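You operate a simulated robot arm through the tools that you are given. There is no shell and no other tool. Be economical: measure what you need, move in short steps, check, and stop when the job is done.

You run a simulated robot arm. Do the job below in one go: nothing can be reset, and whatever is moved stays where it is left.

JOB
Smooth the checked towel flat, tip the plain glass out and stand it on the towel.
Fine: both ends of the towel lie flat; the water goes into the sink; leave the other glasses.

It is judged by the outcome, as a careful person would: the job done as asked, and still so three seconds after it is handed in. It fails if anything else is knocked over, pushed out of place, dropped, spilled or broken. Flat cloth is picked up by pressing the open fingertips on it (5 to 10 N) and closing them slowly along it; thin cloth reads only 2 to 8 mm in the jaws.

ROBOT AND FRAMES
A 7-joint arm with a two-finger parallel gripper, fixed in place. Base frame: the origin is at the foot of the arm, x ahead of it, y to its left, z up; the work surface is at about z = 900. Readings come in mm, degrees, newtons and seconds.
With the tool pointing down near the work surface it reaches from about 340 to 760 mm from the base axis. Its first joint turns from -115.0 to 115.0 degrees. Payload 3.91 kg.
Tool frame: the origin (TCP) lies between the finger pads and is the grasp point; the fingertips stand 30 mm ahead of it; z points along the fingers, y is the line along which they close. The gripper opens to 110 mm. The fingers are 20 mm wide and 10 mm thick; the gripper's body (48 by 112 mm) begins 55 mm behind the TCP.
Orientation is that of the tool frame in the base frame, as a unit quaternion [x, y, z, w]. With the fingers straight down and closing along the base's y, the tool's x points along the base's -x, its y along +y and its z along -z.

CONTROLS
- The arm moves only by the tool send_rows. Its argument "motion" is a list of rows, each a list of 7 numbers: the shift along the tool's x, y, z in mm, then the turn, a rotation vector about the tool's x, y, z in degrees, then the finger opening in mm, from 0 to 110. In form: [[x, y, z, wx, wy, wz, fingers], ...]. A call has 1 to 8 rows; each row shifts and turns the commanded pose from where the row before left it, along the tool's axes as they then stand. Each row takes 0.2 s and may step no farther than 50 mm and 8.6 degrees from the row before; otherwise, or with a gripper value out of range, the whole call is refused. Where a pose cannot be reached the arm comes as near as it can. A force on the tool above 40 N (or 10 N above the force at the start of the call, whichever is more), or a blocked arm, ends the call early, and 0.2 s more pass. Each finger travels about 108 mm/s and halts on what it meets, pressing with about 21 N; the grip force reading is that of the motor and also rises with nothing between the fingers. The clock runs only during rows and for 0.2 s after the last one: add rows that do not move to give the fingers time. It gives the time, the measured TCP pose, the force on the tool (base axes), the opening and the grip force at its end, in the units of the frame above (readings bear some noise).
- Cameras (640 x 400 px; columns grow to the right, rows downward): "scene" is fixed at [49.9, -648.3, 1453.5]; the picture's right is [0.62, -0.78, 0.00], its down [-0.59, -0.47, -0.66] and it looks along [0.51, 0.41, -0.75] (base axes); focal length 214 px, centre (320, 200). "wrist" rides on the gripper at [72, 17, -103] in the tool frame; the picture's right is [-0.23, 0.97, 0.00], its down [-0.76, -0.18, -0.62] and it looks along [-0.61, -0.14, 0.78] (tool axes); focal length 222 px, centre (320, 200).
- camera(camera): a new picture of that camera. No time passes.
- slide_trunk(by): slides the trunk up (or, below 0, down) by that many mm; the arm rides with it, the base frame stays. It gives what a move gives, with no picture.
- pixel_to_xyz(camera, pixels): for up to 12 pixels [column, row] of the newest picture of that camera ("zoom" is the newest enlarged one), the place [x, y, z] in the base frame of the surface seen there, good to about 2 mm. No time passes.
- zoom(camera, box): a new picture of the part [left, top, right, bottom] of that camera's present view, enlarged. No time passes.
- job_done(): hands the job in; it is judged then, once.

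Go step by step. Measure first, check grasps and placings, and put right what went wrong. The budget is 80 turns and 34 pictures, counting those below and the enlarged ones. Unless the task says otherwise, let go and move clear before handing in, and close with one line.

The tools are called after "Call:" as name(argument=value, ...) on one line, values as JSON. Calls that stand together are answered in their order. send_rows: Moves the arm, as the interface text tells. Its arguments: {"type":"object","properties":{"motion":{"type":"array","items":{"type":"array","items":{"type":"number"}}}},"required":["motion"]} The other tools are called the same way: slide_trunk (by) slides the trunk up or down; camera (camera) takes a picture; pixel_to_xyz (camera, pixels) gives the place of the surface under pixels of a picture; zoom (camera, box) takes an enlarged picture of a part of a camera's view; job_done () hands the job in.

At the start:

```text
t: 0.0
eef_pos: [470.3, -224.4, 1236.8]
ee_rot: [0.0, 1.0, -0.001, 0.0]
wrist_force: [0.3, 0.2, -0.2]
width: 110.0
grasp_force: 0.0
trunk travel left (down, up): [-825.0, 165.0]
```

scene: 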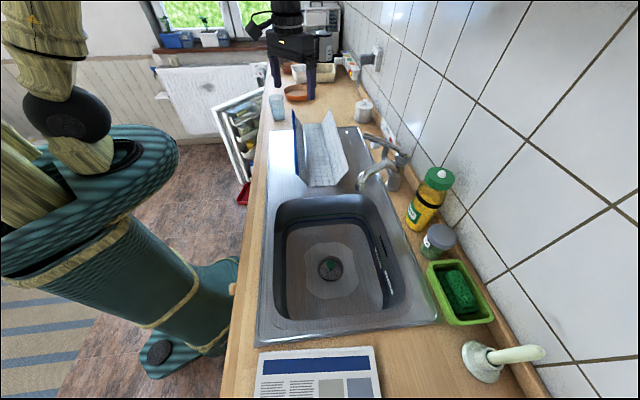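
wrist: 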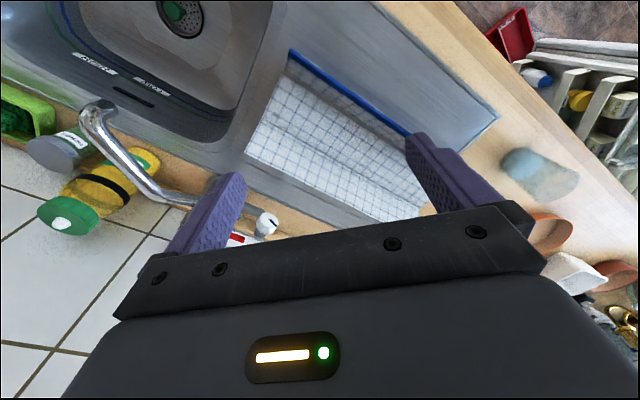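

The checked towel is on the drainboard around scene (320,150), and a glass with water is near (277,105). I'll zoom in on both.

Call:
zoom(camera="scene", box=[230, 60, 410, 200])

Call:
zoom(camera="wrist", box=[200, 0, 640, 280])

```text
2.86 times, centred on (320, 130) of scene
```

zoom: 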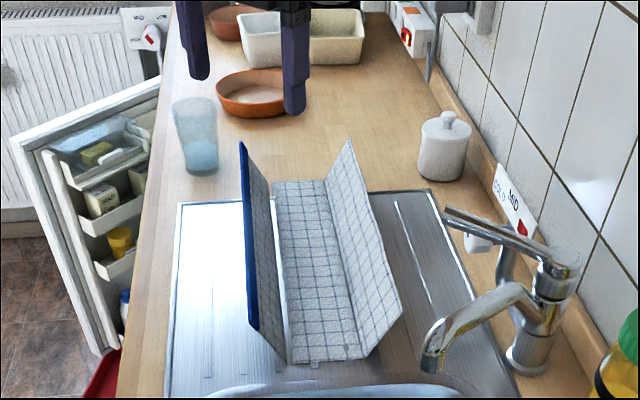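

```text
1.43 times, centred on (420, 140) of wrist
```

zoom: 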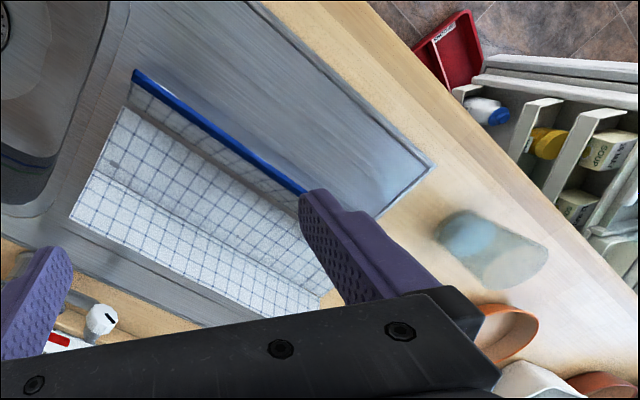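

The towel has both ends standing up as flaps, and there's one tapered glass with some water in it. I'll measure the flaps, the glass and the sink.

Call:
pixel_to_xyz(camera="scene", pixels=[[293.2, 112.5], [296.5, 172], [307.8, 184.5], [335, 184.5], [303.6, 124.5], [321.3, 123.5], [330.2, 110], [348, 168], [341, 175], [300, 150], [320, 150], [340, 150]])

Call:
pixel_to_xyz(camera="scene", pixels=[[277, 95], [270, 96], [283, 95], [277, 105], [277, 118], [273, 119], [283, 119], [330, 268], [330, 225], [277, 180], [280, 205], [384, 200]])

Call:
pixel_to_xyz(camera="zoom", pixels=[[135, 72], [300, 190], [130, 105], [305, 250], [110, 105], [75, 215], [320, 300], [435, 165], [460, 215], [545, 250], [450, 250], [510, 285]])

```text
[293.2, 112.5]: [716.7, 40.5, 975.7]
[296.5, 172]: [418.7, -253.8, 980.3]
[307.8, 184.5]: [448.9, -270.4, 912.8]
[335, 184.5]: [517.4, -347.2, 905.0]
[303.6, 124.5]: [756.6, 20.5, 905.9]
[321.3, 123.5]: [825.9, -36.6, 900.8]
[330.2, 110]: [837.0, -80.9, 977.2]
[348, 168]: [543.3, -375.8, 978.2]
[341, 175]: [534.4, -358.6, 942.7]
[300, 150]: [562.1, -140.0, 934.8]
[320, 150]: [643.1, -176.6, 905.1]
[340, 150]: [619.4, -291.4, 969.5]
```

```text
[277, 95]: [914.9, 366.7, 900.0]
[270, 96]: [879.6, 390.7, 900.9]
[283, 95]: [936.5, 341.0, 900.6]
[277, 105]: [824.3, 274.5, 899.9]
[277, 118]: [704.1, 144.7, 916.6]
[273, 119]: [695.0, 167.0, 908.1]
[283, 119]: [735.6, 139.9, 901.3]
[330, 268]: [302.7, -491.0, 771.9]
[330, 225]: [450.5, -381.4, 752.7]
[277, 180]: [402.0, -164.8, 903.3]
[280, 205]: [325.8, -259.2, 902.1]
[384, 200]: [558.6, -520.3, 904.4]
```

```text
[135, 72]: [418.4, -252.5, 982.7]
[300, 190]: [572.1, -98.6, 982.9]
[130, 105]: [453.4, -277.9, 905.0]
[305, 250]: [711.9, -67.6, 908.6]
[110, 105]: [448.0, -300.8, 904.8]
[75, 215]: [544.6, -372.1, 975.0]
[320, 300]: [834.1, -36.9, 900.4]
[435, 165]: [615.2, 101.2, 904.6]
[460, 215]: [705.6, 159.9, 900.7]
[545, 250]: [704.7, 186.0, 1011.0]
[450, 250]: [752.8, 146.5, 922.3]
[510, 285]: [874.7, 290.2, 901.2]
```

The creases run at 45° to the base. In s=(x−y)/√2 and t=(x+y)/√2, the towel's middle spans s≈512–610 and t≈120–540, and the flaps lean outward about 78 mm tall. I'll close the fingers, turn the tool to line up with the creases and lower over the middle. I'll also measure the faucet and jar.

Call:
send_rows(motion=[[0, 0, 0, 0, 0, 7.5, 80], [0, 0, 0, 0, 0, 7.5, 50], [0, 0, 0, 0, 0, 7.5, 20], [0, 0, 0, 0, 0, 7.5, 0], [0, 0, 0, 0, 0, 7.5, 0], [0, 0, 0, 0, 0, 7.5, 0], [-34, 38, 0, 0, 0, 0, 0], [-35, 35, 0, 0, 0, 0, 0]])

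Call:
pixel_to_xyz(camera="scene", pixels=[[359, 184], [366, 174], [377, 167], [385, 163], [393, 185], [375, 140], [400, 158], [363, 101], [362, 115], [356, 110]])

```text
refused: row 7 steps farther than a row can; nothing moved
```

```text
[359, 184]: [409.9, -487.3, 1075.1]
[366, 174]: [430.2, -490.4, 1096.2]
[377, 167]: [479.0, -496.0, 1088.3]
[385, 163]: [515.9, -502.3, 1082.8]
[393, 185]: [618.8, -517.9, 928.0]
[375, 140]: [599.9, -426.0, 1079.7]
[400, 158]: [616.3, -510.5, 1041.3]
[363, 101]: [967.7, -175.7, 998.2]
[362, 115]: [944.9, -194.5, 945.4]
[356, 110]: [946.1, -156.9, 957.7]
```

The faucet spout and lever sit at z≈1080, with the lever end at s≈725, t≈123. I'll keep t above 220 on that side and resend with shorter steps.

Call:
send_rows(motion=[[0, 0, 0, 0, 0, 7.5, 80], [0, 0, 0, 0, 0, 7.5, 50], [0, 0, 0, 0, 0, 7.5, 20], [0, 0, 0, 0, 0, 7.5, 0], [0, 0, 0, 0, 0, 7.5, 0], [0, 0, 0, 0, 0, 7.5, 0], [-32, 36, 0, 0, 0, 0, 0], [-32, 36, 0, 0, 0, 0, 0]])

```text
t: 1.8
eef_pos: [571.6, -220.8, 1236.5]
ee_rot: [0.382, 0.924, 0.0, -0.001]
wrist_force: [-0.9, -0.2, -0.9]
width: 0.1
grasp_force: 20.9
trunk travel left (down, up): [-825.0, 165.0]
```

I'm aligned at s=560, t=248. Next I spread the fingers along the crease, shift to t≈320 and descend between the flaps.

Call:
send_rows(motion=[[0, 36, 30, 0, 0, 0, 60], [0, 36, 30, 0, 0, 0, 100], [0, 0, 50, 0, 0, 0, 100], [0, 0, 50, 0, 0, 0, 100], [0, 0, 40, 0, 0, 0, 100]])

Call:
camera(camera="wrist")

Call:
camera(camera="scene")

```text
t: 3.0
eef_pos: [619.1, -169.2, 1033.6]
ee_rot: [0.383, 0.924, 0.001, 0.0]
wrist_force: [0.3, 0.4, -0.8]
width: 100.1
grasp_force: 0.0
trunk travel left (down, up): [-825.0, 165.0]
```

```text
29 pictures are left
```

wrist: 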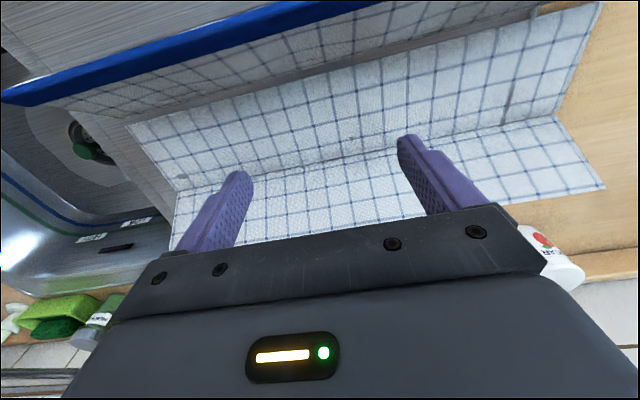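

```text
28 pictures are left
```

scene: 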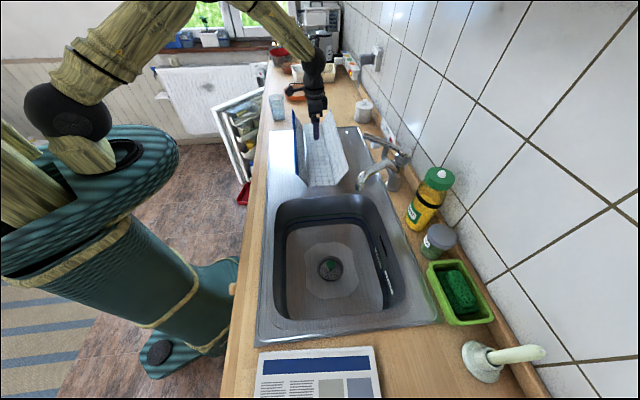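

Clear to go down between the flaps. I lower the tips to about z=935 and push the left (blue-edged) flap outward and down.

Call:
send_rows(motion=[[0, 0, 35, 0, 0, 0, 100], [0, 0, 33, 0, 0, 0, 100], [25, 0, 0, 0, 0, 0, 100], [25, 0, 0, 0, 0, 0, 100], [20, 0, 0, 0, 0, 0, 100], [20, 0, 0, 0, 0, 0, 100], [12, 0, 10, 0, 0, 0, 100], [8, 0, 8, 0, 0, 0, 100]])

```text
t: 4.8
eef_pos: [539.9, -91.6, 950.9]
ee_rot: [0.382, 0.924, 0.0, 0.0]
wrist_force: [0.2, -0.8, 0.1]
width: 100.0
grasp_force: 0.1
trunk travel left (down, up): [-825.0, 165.0]
```

Now at s=447 with tips at z≈921. I press down slowly at the outer part of the flap.

Call:
send_rows(motion=[[0, 0, 6, 0, 0, 0, 100], [0, 0, 5, 0, 0, 0, 100], [0, 0, 3, 0, 0, 0, 100], [0, 0, 2, 0, 0, 0, 100], [0, 0, 2, 0, 0, 0, 100]])

Call:
camera(camera="wrist")

```text
t: 6.0
eef_pos: [541.3, -91.2, 937.4]
ee_rot: [0.383, 0.924, 0.001, 0.003]
wrist_force: [-6.3, 2.3, 24.0]
width: 101.5
grasp_force: 2.2
trunk travel left (down, up): [-825.0, 165.0]
stopped in row 5: the force on the tool passed its limit (the readings are from after the stop); the commanded pose is now the measured one
```

```text
27 pictures are left
```

wrist: 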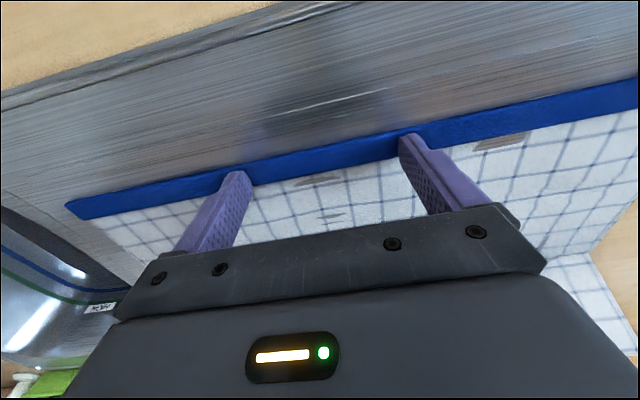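

The left flap is pressed flat at 24 N. I iron it by easing off and sliding back toward the crease with light contact, then lift.

Call:
send_rows(motion=[[0, 0, 0, 0, 0, 0, 100], [0, 0, -1.5, 0, 0, 0, 100], [-20, 0, 0, 0, 0, 0, 100], [-20, 0, 0, 0, 0, 0, 100], [-20, 0, 0, 0, 0, 0, 100], [0, 0, 0, 0, 0, 0, 100], [0, 0, -30, 0, 0, 0, 100], [0, 0, -50, 0, 0, 0, 100]])

Call:
camera(camera="wrist")

```text
t: 7.8
eef_pos: [583.4, -132.7, 1018.6]
ee_rot: [0.382, 0.924, 0.0, 0.003]
wrist_force: [0.3, 1.2, -0.1]
width: 99.9
grasp_force: 0.1
trunk travel left (down, up): [-825.0, 165.0]
```

```text
26 pictures are left
```

wrist: 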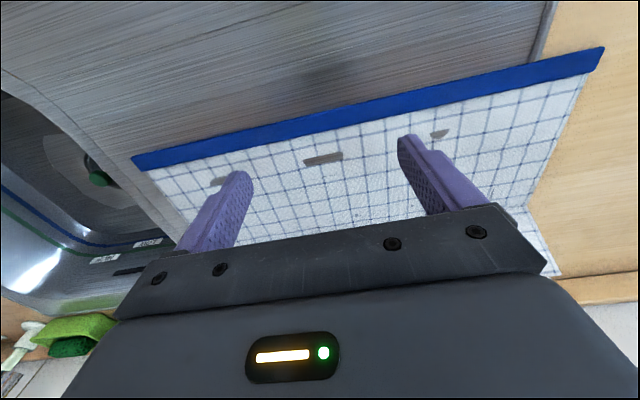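

Call:
pixel_to_xyz(camera="wrist", pixels=[[142, 163], [250, 140], [370, 112], [600, 58], [320, 158], [260, 190], [420, 100], [545, 100], [520, 160]])

```text
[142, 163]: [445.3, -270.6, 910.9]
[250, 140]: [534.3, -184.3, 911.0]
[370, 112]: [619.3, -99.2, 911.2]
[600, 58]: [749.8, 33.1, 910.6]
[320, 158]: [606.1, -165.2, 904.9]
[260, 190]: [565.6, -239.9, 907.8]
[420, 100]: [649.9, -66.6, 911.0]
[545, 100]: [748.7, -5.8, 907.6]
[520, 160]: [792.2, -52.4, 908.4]
```

The blue edge is now at s≈507, so the towel may have slid along with my drag. I'll check the scene view.

Call:
zoom(camera="scene", box=[250, 80, 410, 190])

```text
3.64 times, centred on (330, 135) of scene
```

zoom: 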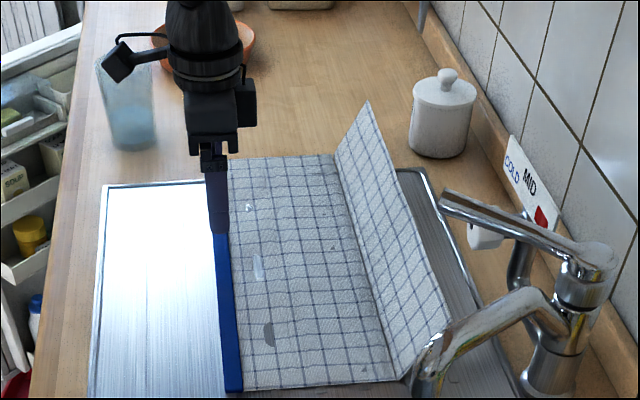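

The towel slid as a whole, about 70 mm toward the wall, and the left end is flat. I'll press lightly near the blue side and drag it back to s≈435, where the right end will have room to unfold.

Call:
send_rows(motion=[[-20, 0, 40, 0, 0, 0, 100], [0, 0, 30, 0, 0, 0, 100], [0, 0, 6, 0, 0, 0, 100], [0, 0, 3, 0, 0, 0, 100], [0, 0, 2, 0, 0, 0, 100]])

```text
t: 9.0
eef_pos: [597.7, -148.7, 938.1]
ee_rot: [0.382, 0.924, 0.0, 0.004]
wrist_force: [0.6, -0.6, 15.0]
width: 100.0
grasp_force: 0.2
trunk travel left (down, up): [-825.0, 165.0]
```

Contact reads 15 N. I drag slowly back by 70 mm and lift.

Call:
send_rows(motion=[[14, 0, 0, 0, 0, 0, 100], [14, 0, 0, 0, 0, 0, 100], [14, 0, 0, 0, 0, 0, 100], [14, 0, 0, 0, 0, 0, 100], [14, 0, 0, 0, 0, 0, 100], [0, 0, 0, 0, 0, 0, 100], [0, 0, -30, 0, 0, 0, 100], [0, 0, -50, 0, 0, 0, 100]])

Call:
zoom(camera="scene", box=[250, 80, 410, 190])

```text
t: 10.1
eef_pos: [557.2, -107.7, 938.4]
ee_rot: [0.381, 0.924, 0.0, 0.007]
wrist_force: [-3.4, 1.6, 14.6]
width: 100.3
grasp_force: 0.0
trunk travel left (down, up): [-825.0, 165.0]
stopped in row 5: the force on the tool passed its limit (the readings are from after the stop); the commanded pose is now the measured one
```

```text
3.64 times, centred on (330, 135) of scene
```

zoom: 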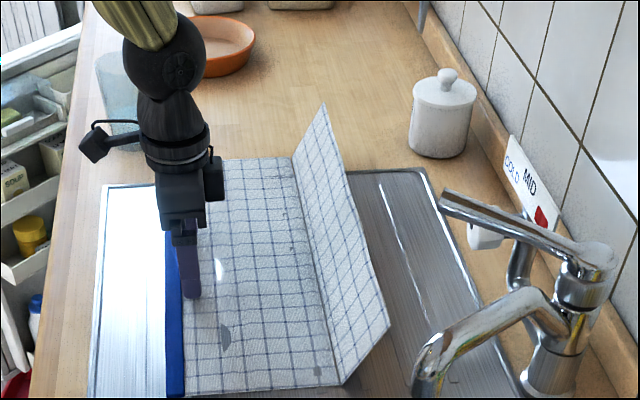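

The towel followed, and the right flap now has clear space beside it. I lift, and measure the edges.

Call:
send_rows(motion=[[0, 0, -30, 0, 0, 0, 100], [0, 0, -50, 0, 0, 0, 100], [-40, 0, 0, 0, 0, 0, 100], [-40, -20, 0, 0, 0, 0, 100], [-30, -20, 0, 0, 0, 0, 100]])

Call:
pixel_to_xyz(camera="zoom", pixels=[[174, 390], [175, 250], [338, 382], [388, 325], [324, 106], [310, 230], [280, 300], [240, 350], [215, 380], [240, 165]])

```text
t: 11.3
eef_pos: [612.4, -214.8, 1018.0]
ee_rot: [0.381, 0.924, 0.0, 0.006]
wrist_force: [-0.1, 0.3, 0.2]
width: 100.1
grasp_force: 0.0
trunk travel left (down, up): [-825.0, 165.0]
```

```text
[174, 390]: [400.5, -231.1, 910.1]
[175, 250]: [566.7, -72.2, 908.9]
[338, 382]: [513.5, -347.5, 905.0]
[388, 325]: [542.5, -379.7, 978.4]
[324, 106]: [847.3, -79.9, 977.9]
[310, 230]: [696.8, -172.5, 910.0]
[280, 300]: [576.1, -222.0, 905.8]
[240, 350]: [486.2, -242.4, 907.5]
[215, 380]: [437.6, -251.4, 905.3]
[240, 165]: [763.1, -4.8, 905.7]
```

The blue edge is at s≈450, the right crease at s≈610 and the flap top at s≈652. I do the same outward push on the right flap, near t≈266.

Call:
send_rows(motion=[[0, -15, 30, 0, 0, 0, 100], [0, 0, 24, 0, 0, 0, 100], [-20, 0, 0, 0, 0, 0, 100], [-20, 0, 0, 0, 0, 0, 100], [-20, 0, 0, 0, 0, 0, 100], [-12, 0, 6, 0, 0, 0, 100], [-12, 0, 8, 0, 0, 0, 100], [-6, 0, 5, 0, 0, 0, 100]])

```text
t: 13.1
eef_pos: [659.6, -287.4, 944.5]
ee_rot: [0.382, 0.924, 0.0, 0.006]
wrist_force: [0.4, 0.0, 0.3]
width: 100.0
grasp_force: 0.0
trunk travel left (down, up): [-825.0, 165.0]
```

The tips are at s≈670, z≈914. I press down gently without any dragging, then lift straight up.

Call:
send_rows(motion=[[0, 0, 3, 0, 0, 0, 100], [0, 0, 2, 0, 0, 0, 100], [0, 0, 2, 0, 0, 0, 100], [0, 0, 1.5, 0, 0, 0, 100]])

```text
t: 14.1
eef_pos: [661.2, -287.0, 939.1]
ee_rot: [0.382, 0.924, 0.0, 0.008]
wrist_force: [-0.4, -0.3, 7.8]
width: 100.1
grasp_force: 0.3
trunk travel left (down, up): [-825.0, 165.0]
```

Call:
send_rows(motion=[[0, 0, 1, 0, 0, 0, 100], [0, 0, 0, 0, 0, 0, 100], [0, 0, 0, 0, 0, 0, 100], [0, 0, -30, 0, 0, 0, 100], [0, 0, -50, 0, 0, 0, 100], [40, 0, -20, 0, 0, 0, 100], [40, 0, -20, 0, 0, 0, 100]])

Call:
zoom(camera="scene", box=[250, 80, 410, 190])

Call:
camera(camera="wrist")

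```text
t: 15.7
eef_pos: [601.2, -227.0, 1055.1]
ee_rot: [0.383, 0.924, 0.001, 0.007]
wrist_force: [-0.5, 0.6, 0.6]
width: 100.0
grasp_force: 0.0
trunk travel left (down, up): [-825.0, 165.0]
```

```text
3.64 times, centred on (330, 135) of scene
```

zoom: 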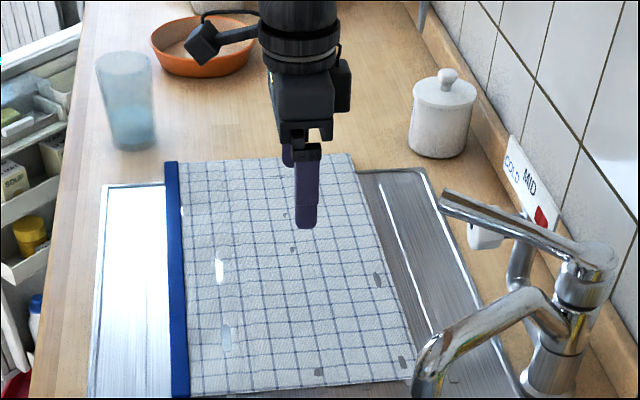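

```text
22 pictures are left
```

wrist: 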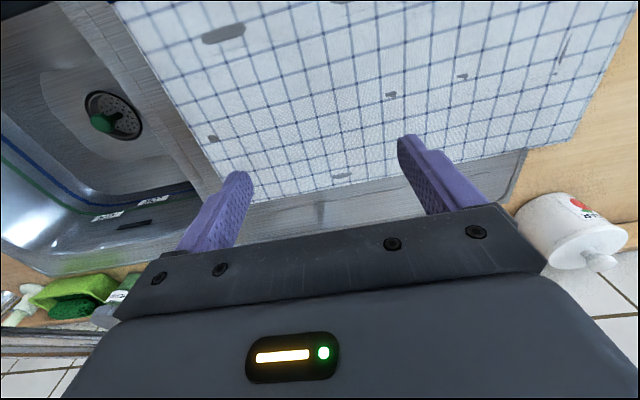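

The towel lies flat at both ends. I'll check edge heights and the glass geometry.

Call:
pixel_to_xyz(camera="zoom", pixels=[[174, 385], [172, 165], [352, 156], [410, 378], [390, 300], [372, 230], [130, 112], [132, 128], [132, 146], [114, 125], [154, 125], [135, 149]])

Call:
zoom(camera="scene", box=[250, 80, 300, 130])

```text
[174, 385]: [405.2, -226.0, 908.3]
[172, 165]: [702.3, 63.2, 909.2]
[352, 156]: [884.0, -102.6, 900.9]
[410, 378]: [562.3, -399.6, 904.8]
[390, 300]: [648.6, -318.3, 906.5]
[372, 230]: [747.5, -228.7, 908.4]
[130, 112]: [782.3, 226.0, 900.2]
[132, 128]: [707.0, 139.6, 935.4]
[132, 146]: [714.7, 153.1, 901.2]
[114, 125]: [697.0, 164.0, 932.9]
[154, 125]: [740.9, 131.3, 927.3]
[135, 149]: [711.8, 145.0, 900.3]
```

```text
8.00 times, centred on (275, 105) of scene
```

zoom: 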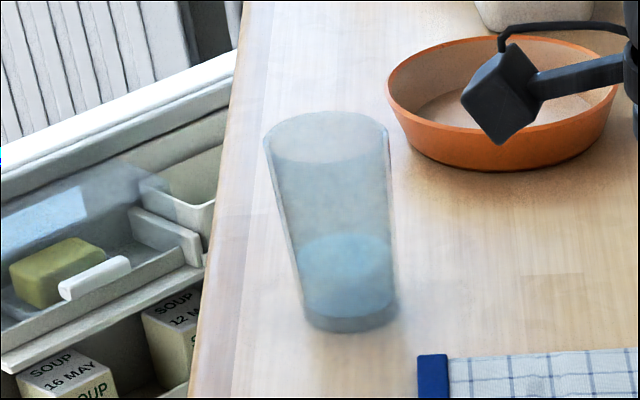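

Towel corners read z≈901–909, so both ends are flat. From the view rays the glass base centre is about (731,170), height ≈110, rim ≈75 mm across, base ≈60 mm. I'll take it from the side with the tool pitched about 25° below horizontal, so first I raise and yaw.

Call:
send_rows(motion=[[0, 0, -30, 0, 0, -8.3, 100], [0, 0, -30, 0, 0, -8.3, 100], [0, 0, -30, 0, 0, -8.3, 110], [0, 0, 0, 0, 0, -8.3, 110], [0, 0, 0, 0, 0, -8.3, 110], [0, 0, 0, 0, 0, -8.3, 110], [0, 0, 0, 0, 0, -8.2, 110]])

Call:
send_rows(motion=[[-8.3, 44.6, 0, 0, 0, 0, 110], [-8.3, 44.6, 0, 0, 0, 0, 110], [-8.3, 44.6, 0, 0, 0, 0, 110], [-8.3, 44.6, 0, 0, 0, 0, 110], [-8.3, 44.6, 0, 0, 0, 0, 110], [-8.3, 44.6, 0, 0, 0, 0, 110], [-8.3, 44.6, 0, 0, 0, 0, 110], [-8.3, 44.6, 0, 0, 0, 0, 110]])

```text
t: 17.3
eef_pos: [600.3, -230.2, 1147.0]
ee_rot: [-0.115, 0.993, -0.004, 0.007]
wrist_force: [-0.9, -0.9, 0.5]
width: 110.2
grasp_force: 0.0
trunk travel left (down, up): [-825.0, 165.0]
```

```text
t: 19.1
eef_pos: [588.7, 130.0, 1144.8]
ee_rot: [-0.114, 0.993, -0.003, 0.007]
wrist_force: [0.0, 0.4, -0.6]
width: 110.1
grasp_force: 0.1
trunk travel left (down, up): [-825.0, 165.0]
```

I'm facing the glass with the tool down at z=1145. Next I pitch up to 25° below horizontal in free air.

Call:
send_rows(motion=[[0, 0, 0, 0, -8.1, 0, 110], [0, 0, 0, 0, -8.1, 0, 110], [0, 0, 0, 0, -8.1, 0, 110], [0, 0, 0, 0, -8.1, 0, 110], [0, 0, 0, 0, -8.1, 0, 110], [0, 0, 0, 0, -8.1, 0, 110], [0, 0, 0, 0, -8.1, 0, 110], [0, 0, 0, 0, -8.1, 0, 110]])

Call:
camera(camera="scene")

Call:
camera(camera="wrist")

```text
t: 20.9
eef_pos: [586.0, 131.5, 1143.8]
ee_rot: [-0.097, 0.835, 0.058, 0.538]
wrist_force: [0.0, -0.2, 0.9]
width: 109.8
grasp_force: 0.1
trunk travel left (down, up): [-825.0, 165.0]
```

```text
20 pictures are left
```

scene: 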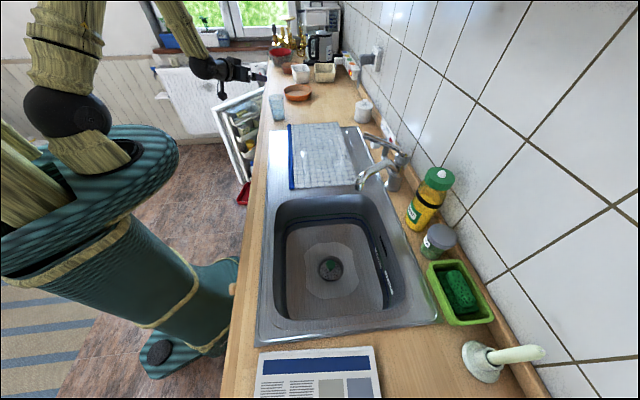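

```text
19 pictures are left
```

wrist: 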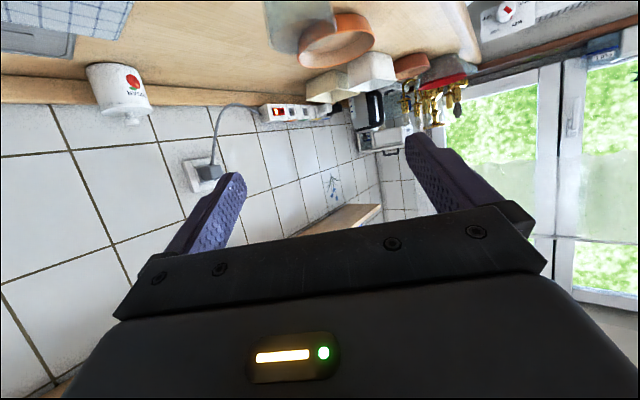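

Pitch is 24° down at azimuth 12.7°. I descend to z≈977 short of the glass, move partway in and check alignment with the wrist camera.

Call:
send_rows(motion=[[38, 0, 17.2, 0, 0, 0, 110], [38, 0, 17.2, 0, 0, 0, 110], [38, 0, 17.2, 0, 0, 0, 110], [38, 0, 17.2, 0, 0, 0, 110], [-12, 2, 27, 0, 0, 0, 110], [-12, 2, 27, 0, 0, 0, 110]])

Call:
camera(camera="wrist")

Call:
zoom(camera="scene", box=[220, 50, 320, 130])

```text
t: 22.3
eef_pos: [639.5, 147.9, 976.3]
ee_rot: [-0.097, 0.836, 0.059, 0.537]
wrist_force: [-0.3, 0.1, -0.3]
width: 110.0
grasp_force: 0.1
trunk travel left (down, up): [-825.0, 165.0]
```

```text
18 pictures are left
```

wrist: 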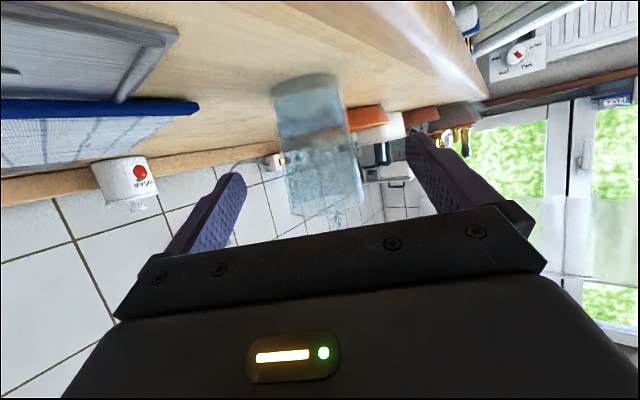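

```text
5.00 times, centred on (270, 90) of scene
```

zoom: 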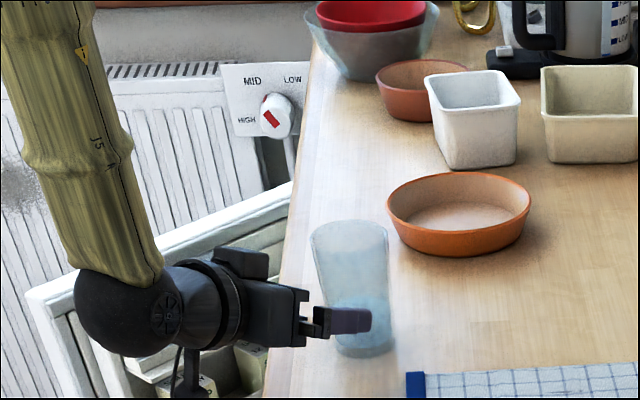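

The wrist-view rays put the glass axis about 4.5 mm to the tool's −y side and about 93 mm ahead. I correct laterally while advancing with the fingers open.

Call:
send_rows(motion=[[-8.3, -4.5, 18.2, 0, 0, 0, 110], [-8.3, 0, 18.2, 0, 0, 0, 110], [-8.3, 0, 18.2, 0, 0, 0, 110], [-6.2, 0, 13.6, 0, 0, 0, 110], [-4.1, 0, 9.1, 0, 0, 0, 110]])

Call:
camera(camera="wrist")

Call:
zoom(camera="scene", box=[240, 70, 310, 130])

```text
t: 23.5
eef_pos: [725.4, 163.2, 976.5]
ee_rot: [-0.098, 0.836, 0.059, 0.537]
wrist_force: [-0.1, 0.4, 0.1]
width: 110.1
grasp_force: 0.1
trunk travel left (down, up): [-825.0, 165.0]
```

```text
16 pictures are left
```

wrist: 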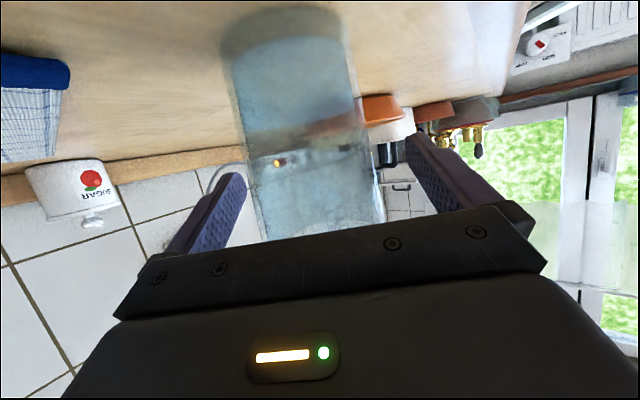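

```text
6.67 times, centred on (275, 100) of scene
```

zoom: 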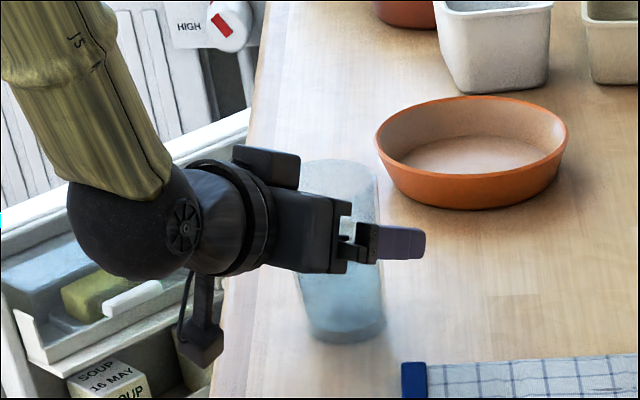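

The glass sits between the fingers and nothing is touching. I go 4 mm further and close gently.

Call:
send_rows(motion=[[-1.7, 0, 3.6, 0, 0, 0, 100], [0, 0, 0, 0, 0, 0, 90], [0, 0, 0, 0, 0, 0, 80], [0, 0, 0, 0, 0, 0, 74], [0, 0, 0, 0, 0, 0, 68], [0, 0, 0, 0, 0, 0, 62], [0, 0, 0, 0, 0, 0, 60], [0, 0, 0, 0, 0, 0, 60]])

```text
t: 25.3
eef_pos: [728.2, 163.3, 976.5]
ee_rot: [-0.097, 0.836, 0.058, 0.537]
wrist_force: [0.3, -1.8, 1.0]
width: 68.9
grasp_force: 20.7
trunk travel left (down, up): [-825.0, 165.0]
```

Gripped at 68.9 mm. I lift slowly and check.

Call:
send_rows(motion=[[-4.5, 0, -2.1, 0, 0, 0, 50], [-9, 0, -4.2, 0, 0, 0, 50], [-18, 0, -8.3, 0, 0, 0, 50], [-18, 0, -8.3, 0, 0, 0, 50], [-18, 0, -8.3, 0, 0, 0, 50], [-9, 0, -4.2, 0, 0, 0, 50]])

Call:
zoom(camera="scene", box=[230, 50, 330, 130])

Call:
pixel_to_xyz(camera="scene", pixels=[[278, 230], [280, 310], [300, 330], [340, 332], [390, 315], [410, 300], [380, 210], [390, 240], [340, 195], [300, 200], [420, 270], [330, 300]])

```text
t: 26.7
eef_pos: [728.3, 163.1, 1059.4]
ee_rot: [-0.097, 0.835, 0.058, 0.538]
wrist_force: [0.3, -0.2, -2.1]
width: 67.2
grasp_force: 20.9
trunk travel left (down, up): [-825.0, 165.0]
```

```text
5.00 times, centred on (280, 90) of scene
```

zoom: 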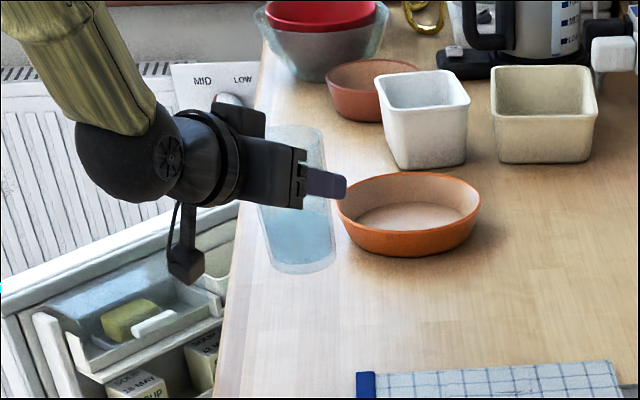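

```text
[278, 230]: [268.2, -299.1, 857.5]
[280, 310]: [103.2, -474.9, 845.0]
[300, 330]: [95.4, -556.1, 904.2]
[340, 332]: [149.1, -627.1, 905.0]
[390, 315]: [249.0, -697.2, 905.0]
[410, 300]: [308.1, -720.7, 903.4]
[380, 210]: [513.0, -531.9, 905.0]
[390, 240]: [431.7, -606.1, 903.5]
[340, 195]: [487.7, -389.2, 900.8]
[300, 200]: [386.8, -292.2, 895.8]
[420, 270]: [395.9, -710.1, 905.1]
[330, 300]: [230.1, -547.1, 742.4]
```

The glass is lifted and held, and the basin centre is near s=545, t=−130. I retract radially to r≈556 with the glass level, then swing around the base to the sink in small arcs.

Call:
send_rows(motion=[[-3, 0, -10.8, 0, 0, 0, 50], [-3, 0, -21, 0, 0, 0, 50], [12.4, 0, -27.2, 0, 0, 0, 50], [12.4, 0, -27.2, 0, 0, 0, 50], [12.4, 0, -27.2, 0, 0, 0, 50], [12.4, 0, -27.2, 0, 0, 0, 50], [12.4, 0, -27.2, 0, 0, 0, 50], [6.2, 0, -13.6, 0, 0, 0, 50]])

```text
t: 28.5
eef_pos: [541.0, 120.4, 1080.5]
ee_rot: [-0.098, 0.835, 0.059, 0.538]
wrist_force: [0.4, 0.3, -2.8]
width: 66.9
grasp_force: 20.9
trunk travel left (down, up): [-825.0, 165.0]
```

Now at r=554, still gripped. I swing toward the sink.

Call:
send_rows(motion=[[0.2, -17.4, -0.4, 1.63, 0.01, 0.74, 50], [0.45, -34.8, -1, 3.27, 0.025, 1.487, 50], [0.45, -34.8, -1, 3.27, 0.025, 1.487, 50], [0.45, -34.8, -1, 3.27, 0.025, 1.487, 50], [0.45, -34.8, -1, 3.27, 0.025, 1.487, 50], [0.45, -34.8, -1, 3.27, 0.025, 1.487, 50], [0.45, -34.8, -1, 3.27, 0.025, 1.487, 50], [0.45, -34.8, -1, 3.27, 0.025, 1.487, 50]])

Call:
send_rows(motion=[[0.45, -34.8, -1, 3.27, 0.025, 1.487, 50], [0.45, -34.8, -1, 3.27, 0.025, 1.487, 50], [0.45, -34.8, -1, 3.27, 0.025, 1.487, 50], [0.45, -34.8, -1, 3.27, 0.025, 1.487, 50], [0.45, -34.8, -1, 3.27, 0.025, 1.487, 50], [0.45, -34.8, -1, 3.27, 0.025, 1.487, 50], [0.45, -34.8, -1, 3.27, 0.025, 1.487, 50]])

```text
t: 30.3
eef_pos: [539.7, -142.2, 1079.9]
ee_rot: [0.1, 0.835, -0.069, 0.536]
wrist_force: [-0.6, -0.9, -2.6]
width: 66.9
grasp_force: 20.8
trunk travel left (down, up): [-825.0, 165.0]
```

```text
t: 31.9
eef_pos: [433.1, -354.3, 1085.7]
ee_rot: [0.28, 0.794, -0.184, 0.508]
wrist_force: [-1.3, -0.1, -3.2]
width: 66.7
grasp_force: 20.8
trunk travel left (down, up): [-825.0, 165.0]
```

At azimuth −39°, level. I continue 19° more, drawing in slightly to stay clear of the spout.

Call:
send_rows(motion=[[1.65, -34.8, -3.7, 3.27, 0.025, 1.487, 50], [1.65, -34.8, -3.7, 3.27, 0.025, 1.487, 50], [1.65, -34.5, -3.7, 3.27, 0.025, 1.487, 50], [1.65, -34.2, -3.7, 3.27, 0.025, 1.487, 50], [1.65, -34, -3.7, 3.27, 0.025, 1.487, 50], [0.2, -11, -0.4, 1.1, 0.01, 0.5, 50]])

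Call:
camera(camera="scene")

```text
t: 33.3
eef_pos: [285.3, -465.7, 1084.7]
ee_rot: [0.407, 0.737, -0.266, 0.47]
wrist_force: [-0.5, -0.8, -2.6]
width: 66.9
grasp_force: 21.2
trunk travel left (down, up): [-825.0, 165.0]
```

```text
13 pictures are left
```

scene: 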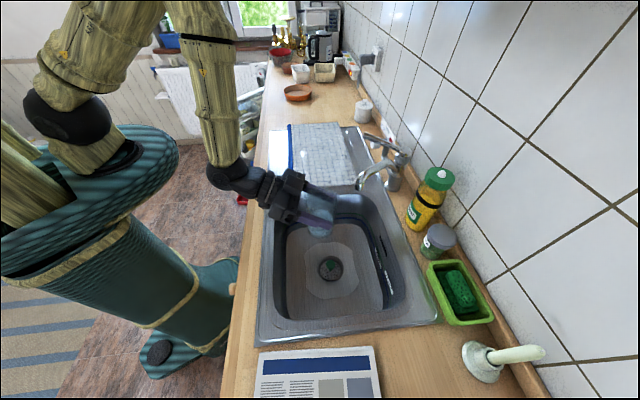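

The glass is upright over the basin (scene ~(315,215)) at s=531, t=−127. I lower it about 40 mm and start rolling, with the rim going away from the towel side.

Call:
send_rows(motion=[[36.4, 0, 16.5, 0, 0, 0, 50], [0, 0, 0, 0, 0, 8.3, 50], [0, 0, 0, 0, 0, 8.3, 50], [0, 0, 0, 0, 0, 8.3, 50], [0, 0, 0, 0, 0, 8.3, 50], [0, 0, 0, 0, 0, 8.3, 50], [0, 0, 0, 0, 0, 8.3, 50], [0, 0, 0, 0, 0, 8.3, 50]])

Call:
send_rows(motion=[[0, 0, 0, 0, 0, 8.3, 50], [0, 0, 0, 0, 0, 8.3, 50], [0, 0, 0, 0, 0, 8.3, 50], [0, 0, 0, 0, 0, 8.3, 50], [0, 0, 0, 0, 0, 8.3, 50], [0, 0, 0, 0, 0, 8.3, 50], [0, 0, 0, 0, 0, 8.3, 50], [0, 0, 0, 0, 0, 8.3, 50]])

```text
t: 35.1
eef_pos: [284.0, -465.0, 1045.9]
ee_rot: [0.714, 0.445, -0.004, 0.541]
wrist_force: [-0.9, 0.3, -2.6]
width: 67.0
grasp_force: 20.5
trunk travel left (down, up): [-825.0, 165.0]
```

```text
t: 36.9
eef_pos: [284.4, -465.7, 1045.4]
ee_rot: [0.842, -0.018, 0.293, 0.453]
wrist_force: [-0.1, 0.3, -2.2]
width: 66.7
grasp_force: 21.5
trunk travel left (down, up): [-825.0, 165.0]
```

The roll tracked fully to 124°. A bit more, then a dwell to drain, and I'll look.

Call:
send_rows(motion=[[0, 0, 0, 0, 0, 8.3, 50], [0, 0, 0, 0, 0, 8.3, 50], [0, 0, 0, 0, 0, 0, 50], [0, 0, 0, 0, 0, 0, 50], [0, 0, 0, 0, 0, 0, 50], [0, 0, 0, 0, 0, 0, 50], [0, 0, 0, 0, 0, 0, 50], [0, 0, 0, 0, 0, 0, 50]])

Call:
zoom(camera="scene", box=[240, 150, 420, 290])

```text
t: 38.7
eef_pos: [286.6, -464.3, 1046.2]
ee_rot: [0.83, -0.138, 0.355, 0.407]
wrist_force: [-0.2, 0.4, -2.2]
width: 67.0
grasp_force: 20.8
trunk travel left (down, up): [-825.0, 165.0]
```

```text
2.86 times, centred on (330, 220) of scene
```

zoom: 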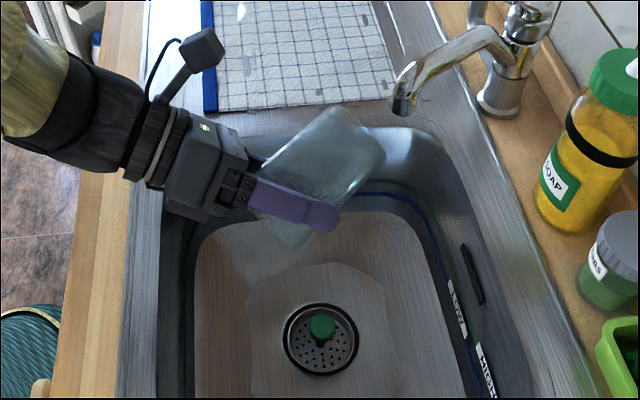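

The glass is inverted with no water visible (zoom ~(315,170)), and the load dropped slightly. I roll back upright.

Call:
send_rows(motion=[[0, 0, 0, 0, 0, 0, 50], [0, 0, 0, 0, 0, 0, 50], [0, 0, 0, 0, 0, -8.3, 50], [0, 0, 0, 0, 0, -8.3, 50], [0, 0, 0, 0, 0, -8.3, 50], [0, 0, 0, 0, 0, -8.3, 50], [0, 0, 0, 0, 0, -8.3, 50], [0, 0, 0, 0, 0, -8.3, 50]])

Call:
send_rows(motion=[[0, 0, 0, 0, 0, -8.3, 50], [0, 0, 0, 0, 0, -8.3, 50], [0, 0, 0, 0, 0, -8.3, 50], [0, 0, 0, 0, 0, -8.3, 50], [0, 0, 0, 0, 0, -8.3, 50], [0, 0, 0, 0, 0, -8.3, 50], [0, 0, 0, 0, 0, -8.3, 50]])

Call:
send_rows(motion=[[0, 0, 0, 0, 0, -8.3, 50], [0, 0, 0, 0, 0, -8.3, 50], [0, 0, 0, 0, 0, -8.3, 50], [0, 0, 0, 0, 0, -8.3, 50], [-36.4, 0, -16.5, 0, 0, 0, 50]])

Call:
zoom(camera="scene", box=[240, 150, 420, 290])

```text
t: 40.5
eef_pos: [286.4, -464.8, 1044.0]
ee_rot: [0.811, 0.224, 0.151, 0.519]
wrist_force: [0.2, 0.3, -2.2]
width: 67.0
grasp_force: 20.8
trunk travel left (down, up): [-825.0, 165.0]
```

```text
t: 42.1
eef_pos: [285.9, -464.0, 1046.6]
ee_rot: [0.6, 0.59, -0.121, 0.527]
wrist_force: [-0.5, 0.7, -2.6]
width: 66.5
grasp_force: 20.8
trunk travel left (down, up): [-825.0, 165.0]
```

```text
t: 43.3
eef_pos: [284.0, -464.7, 1085.9]
ee_rot: [0.406, 0.737, -0.266, 0.47]
wrist_force: [-0.6, 0.1, -2.0]
width: 66.7
grasp_force: 20.5
trunk travel left (down, up): [-825.0, 165.0]
```

```text
2.86 times, centred on (330, 220) of scene
```

zoom: 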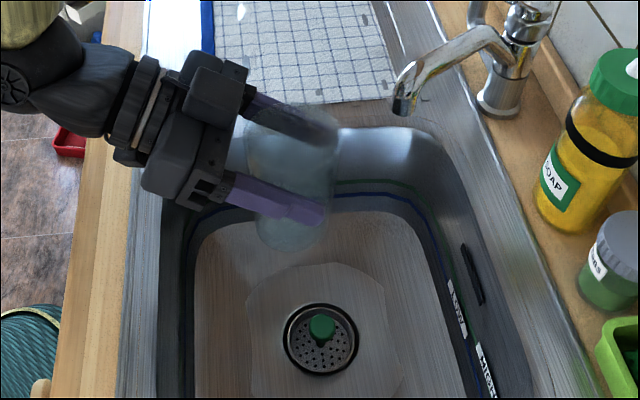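

The glass is empty and upright, in the same orientation as before. I swing back toward the towel.

Call:
send_rows(motion=[[0.2, 17.1, -0.4, -1.63, -0.01, -0.74, 50], [0.45, 34.2, -1, -3.27, -0.025, -1.487, 50], [0.45, 34.2, -1, -3.27, -0.025, -1.487, 50], [0.45, 34.2, -1, -3.27, -0.025, -1.487, 50], [0.45, 34.2, -1, -3.27, -0.025, -1.487, 50], [0.45, 34.2, -1, -3.27, -0.025, -1.487, 50], [0.45, 34.2, -1, -3.27, -0.025, -1.487, 50]])

Call:
send_rows(motion=[[0.45, 34.2, -1, -3.27, -0.025, -1.487, 50], [0.45, 34.2, -1, -3.27, -0.025, -1.487, 50], [0.45, 34.2, -1, -3.27, -0.025, -1.487, 50], [0.45, 34.2, -1, -3.27, -0.025, -1.487, 50], [-5, 0, 10, 0, 0, 0, 50], [-12.4, 0, 27.2, 0, 0, 0, 50], [-12.4, 0, 27.2, 0, 0, 0, 50]])

```text
t: 44.9
eef_pos: [448.1, -310.8, 1082.5]
ee_rot: [0.249, 0.803, -0.165, 0.515]
wrist_force: [0.1, -0.8, -2.1]
width: 66.6
grasp_force: 21.0
trunk travel left (down, up): [-825.0, 165.0]
```

```text
t: 46.5
eef_pos: [577.2, -217.0, 1083.2]
ee_rot: [0.147, 0.828, -0.099, 0.531]
wrist_force: [-0.1, -0.5, -2.4]
width: 66.8
grasp_force: 20.3
trunk travel left (down, up): [-825.0, 165.0]
```

I'm over the towel's middle at s=562, t=255, with the same level orientation as at pick-up. I lower to just above the cloth.

Call:
send_rows(motion=[[18.2, 0, 8.3, 0, 0, 0, 50], [27.3, 0, 12.4, 0, 0, 0, 50], [18.2, 0, 8.3, 0, 0, 0, 50], [13.6, 0, 6.2, 0, 0, 0, 50], [4.5, 0, 2.1, 0, 0, 0, 50]])

Call:
zoom(camera="scene", box=[250, 80, 410, 190])

```text
t: 47.7
eef_pos: [575.2, -217.4, 991.8]
ee_rot: [0.148, 0.828, -0.1, 0.531]
wrist_force: [-0.6, 0.2, -2.4]
width: 66.6
grasp_force: 21.7
trunk travel left (down, up): [-825.0, 165.0]
```

```text
3.64 times, centred on (330, 135) of scene
```

zoom: 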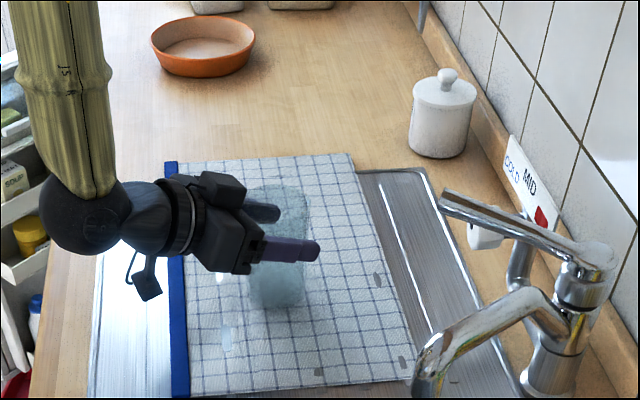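

Upright and just above the cloth. I go down in 1.5 mm steps until contact.

Call:
send_rows(motion=[[1.8, 0, 0.8, 0, 0, 0, 50], [1.4, 0, 0.6, 0, 0, 0, 50], [1.4, 0, 0.6, 0, 0, 0, 50], [1.4, 0, 0.6, 0, 0, 0, 50]])

```text
t: 48.7
eef_pos: [575.1, -218.2, 986.5]
ee_rot: [0.148, 0.828, -0.1, 0.532]
wrist_force: [-2.3, 1.2, 5.9]
width: 66.6
grasp_force: 20.8
trunk travel left (down, up): [-825.0, 165.0]
```

Contact: vertical force went from −2.4 to +5.9 N. I open slowly and hold still.

Call:
send_rows(motion=[[-0.5, 0, -0.2, 0, 0, 0, 64], [0, 0, 0, 0, 0, 0, 68], [0, 0, 0, 0, 0, 0, 72], [0, 0, 0, 0, 0, 0, 80], [0, 0, 0, 0, 0, 0, 92], [0, 0, 0, 0, 0, 0, 106], [0, 0, 0, 0, 0, 0, 110]])

Call:
camera(camera="wrist")

```text
t: 50.3
eef_pos: [576.4, -216.9, 986.1]
ee_rot: [0.148, 0.829, -0.099, 0.53]
wrist_force: [-0.7, -0.2, 0.4]
width: 110.1
grasp_force: 0.1
trunk travel left (down, up): [-825.0, 165.0]
```

```text
9 pictures are left
```

wrist: 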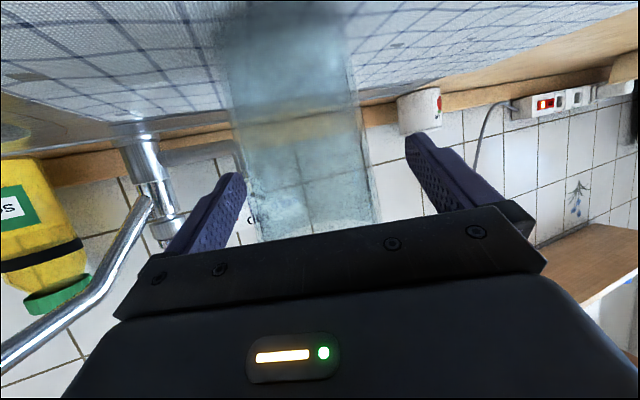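

Released, and the glass stands between the fingers. I back out straight and level, then rise.

Call:
send_rows(motion=[[4.1, 0, -9.1, 0, 0, 0, 110], [8.3, 0, -18.2, 0, 0, 0, 110], [12.4, 0, -27.2, 0, 0, 0, 110], [12.4, 0, -27.2, 0, 0, 0, 110], [8.3, 0, -18.2, 0, 0, 0, 110], [-20, 0, -20, 0, 0, 0, 110], [-30, 0, -30, 0, 0, 0, 110], [-30, 0, -30, 0, 0, 0, 110]])

Call:
camera(camera="scene")

Call:
zoom(camera="scene", box=[250, 80, 410, 190])

```text
t: 52.1
eef_pos: [477.3, -183.8, 1076.1]
ee_rot: [0.147, 0.828, -0.1, 0.531]
wrist_force: [-0.6, 0.5, 0.9]
width: 110.1
grasp_force: 0.2
out of reach, approached as far as the arm can: row 7, 8
trunk travel left (down, up): [-825.0, 165.0]
```

```text
8 pictures are left
```

scene: 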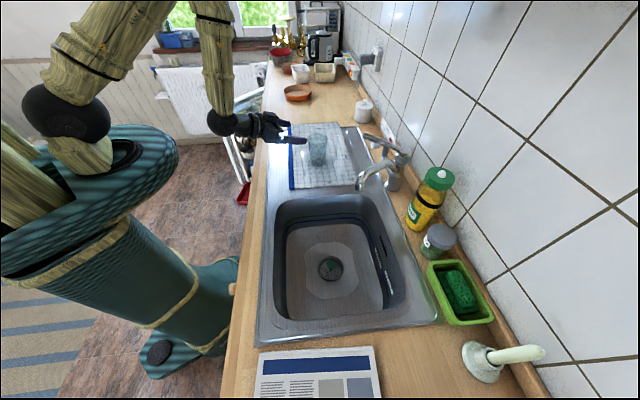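

```text
3.64 times, centred on (330, 135) of scene
```

zoom: 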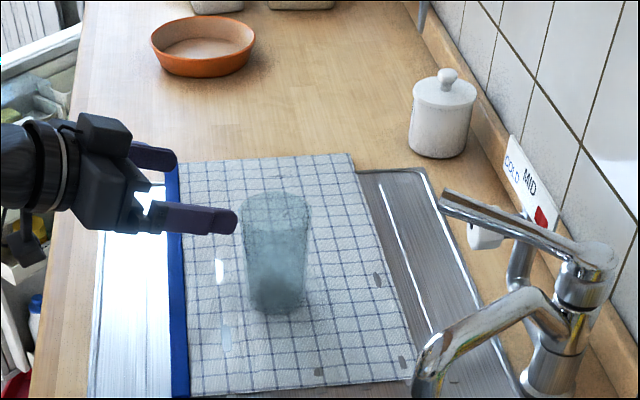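

The glass stands upright on the flat towel. I'll check it's empty (water registered as a surface earlier) and that the towel edges are still flat.

Call:
pixel_to_xyz(camera="zoom", pixels=[[275, 300], [275, 285], [275, 270], [275, 250], [260, 285], [290, 285], [174, 385], [172, 168], [350, 158], [408, 376], [390, 300], [300, 385]])

Call:
zoom(camera="scene", box=[295, 125, 345, 175])

```text
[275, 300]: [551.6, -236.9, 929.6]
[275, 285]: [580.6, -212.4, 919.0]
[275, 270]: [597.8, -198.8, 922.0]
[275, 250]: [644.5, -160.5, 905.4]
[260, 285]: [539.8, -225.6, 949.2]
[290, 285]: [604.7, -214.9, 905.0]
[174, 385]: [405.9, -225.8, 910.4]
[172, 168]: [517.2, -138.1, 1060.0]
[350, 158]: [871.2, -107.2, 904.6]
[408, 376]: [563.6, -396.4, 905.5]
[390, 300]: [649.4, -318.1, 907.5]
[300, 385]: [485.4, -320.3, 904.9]
```

```text
8.00 times, centred on (320, 150) of scene
```

zoom: 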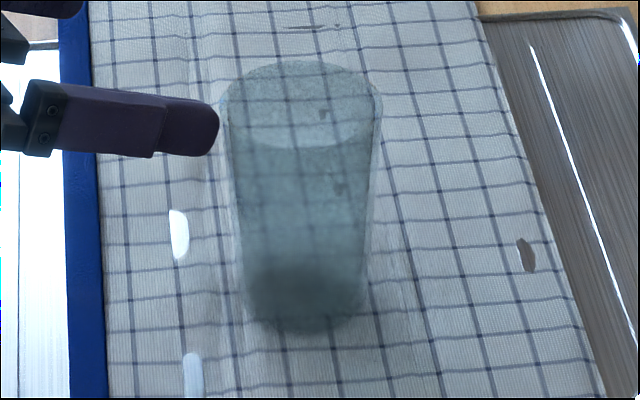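

The blue water and its surface ellipse are gone, though the base looks darker. One wrist picture from the side will confirm whether it's empty.

Call:
camera(camera="wrist")

```text
5 pictures are left
```

wrist: 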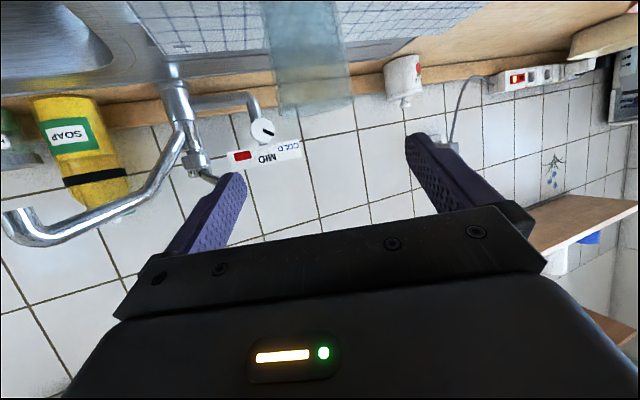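

The base is out of frame. I pitch the tool down in place, well clear of the glass, and look again.

Call:
send_rows(motion=[[0, 0, -15, 0, 8, 0, 110], [0, 0, -15, 0, 8, 0, 110], [0, 0, 0, 0, 8, 0, 110], [0, 0, 0, 0, 8, 0, 110]])

Call:
zoom(camera="wrist", box=[180, 0, 460, 180])

```text
t: 53.1
eef_pos: [461.7, -179.6, 1089.2]
ee_rot: [0.169, 0.943, -0.054, 0.282]
wrist_force: [0.8, -0.3, -0.7]
width: 110.2
grasp_force: 0.0
out of reach, approached as far as the arm can: row 1
trunk travel left (down, up): [-825.0, 165.0]
```

```text
2.22 times, centred on (320, 90) of wrist
```

zoom: 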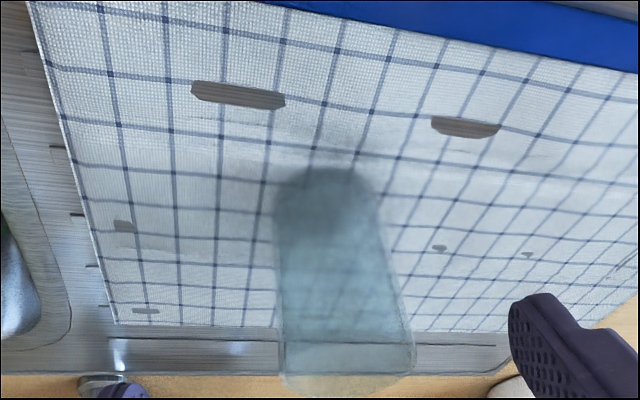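

The glass shows no water, only the shaded base. It stands on the towel, both ends lie flat, and the gripper is clear, so I'm handing in.

Call:
job_done()

```text
The job is handed in.
```

The towel is smoothed flat at both ends, and the plain glass has been emptied into the sink and is standing upright on the towel. I saw no other glasses up close and touched nothing else.
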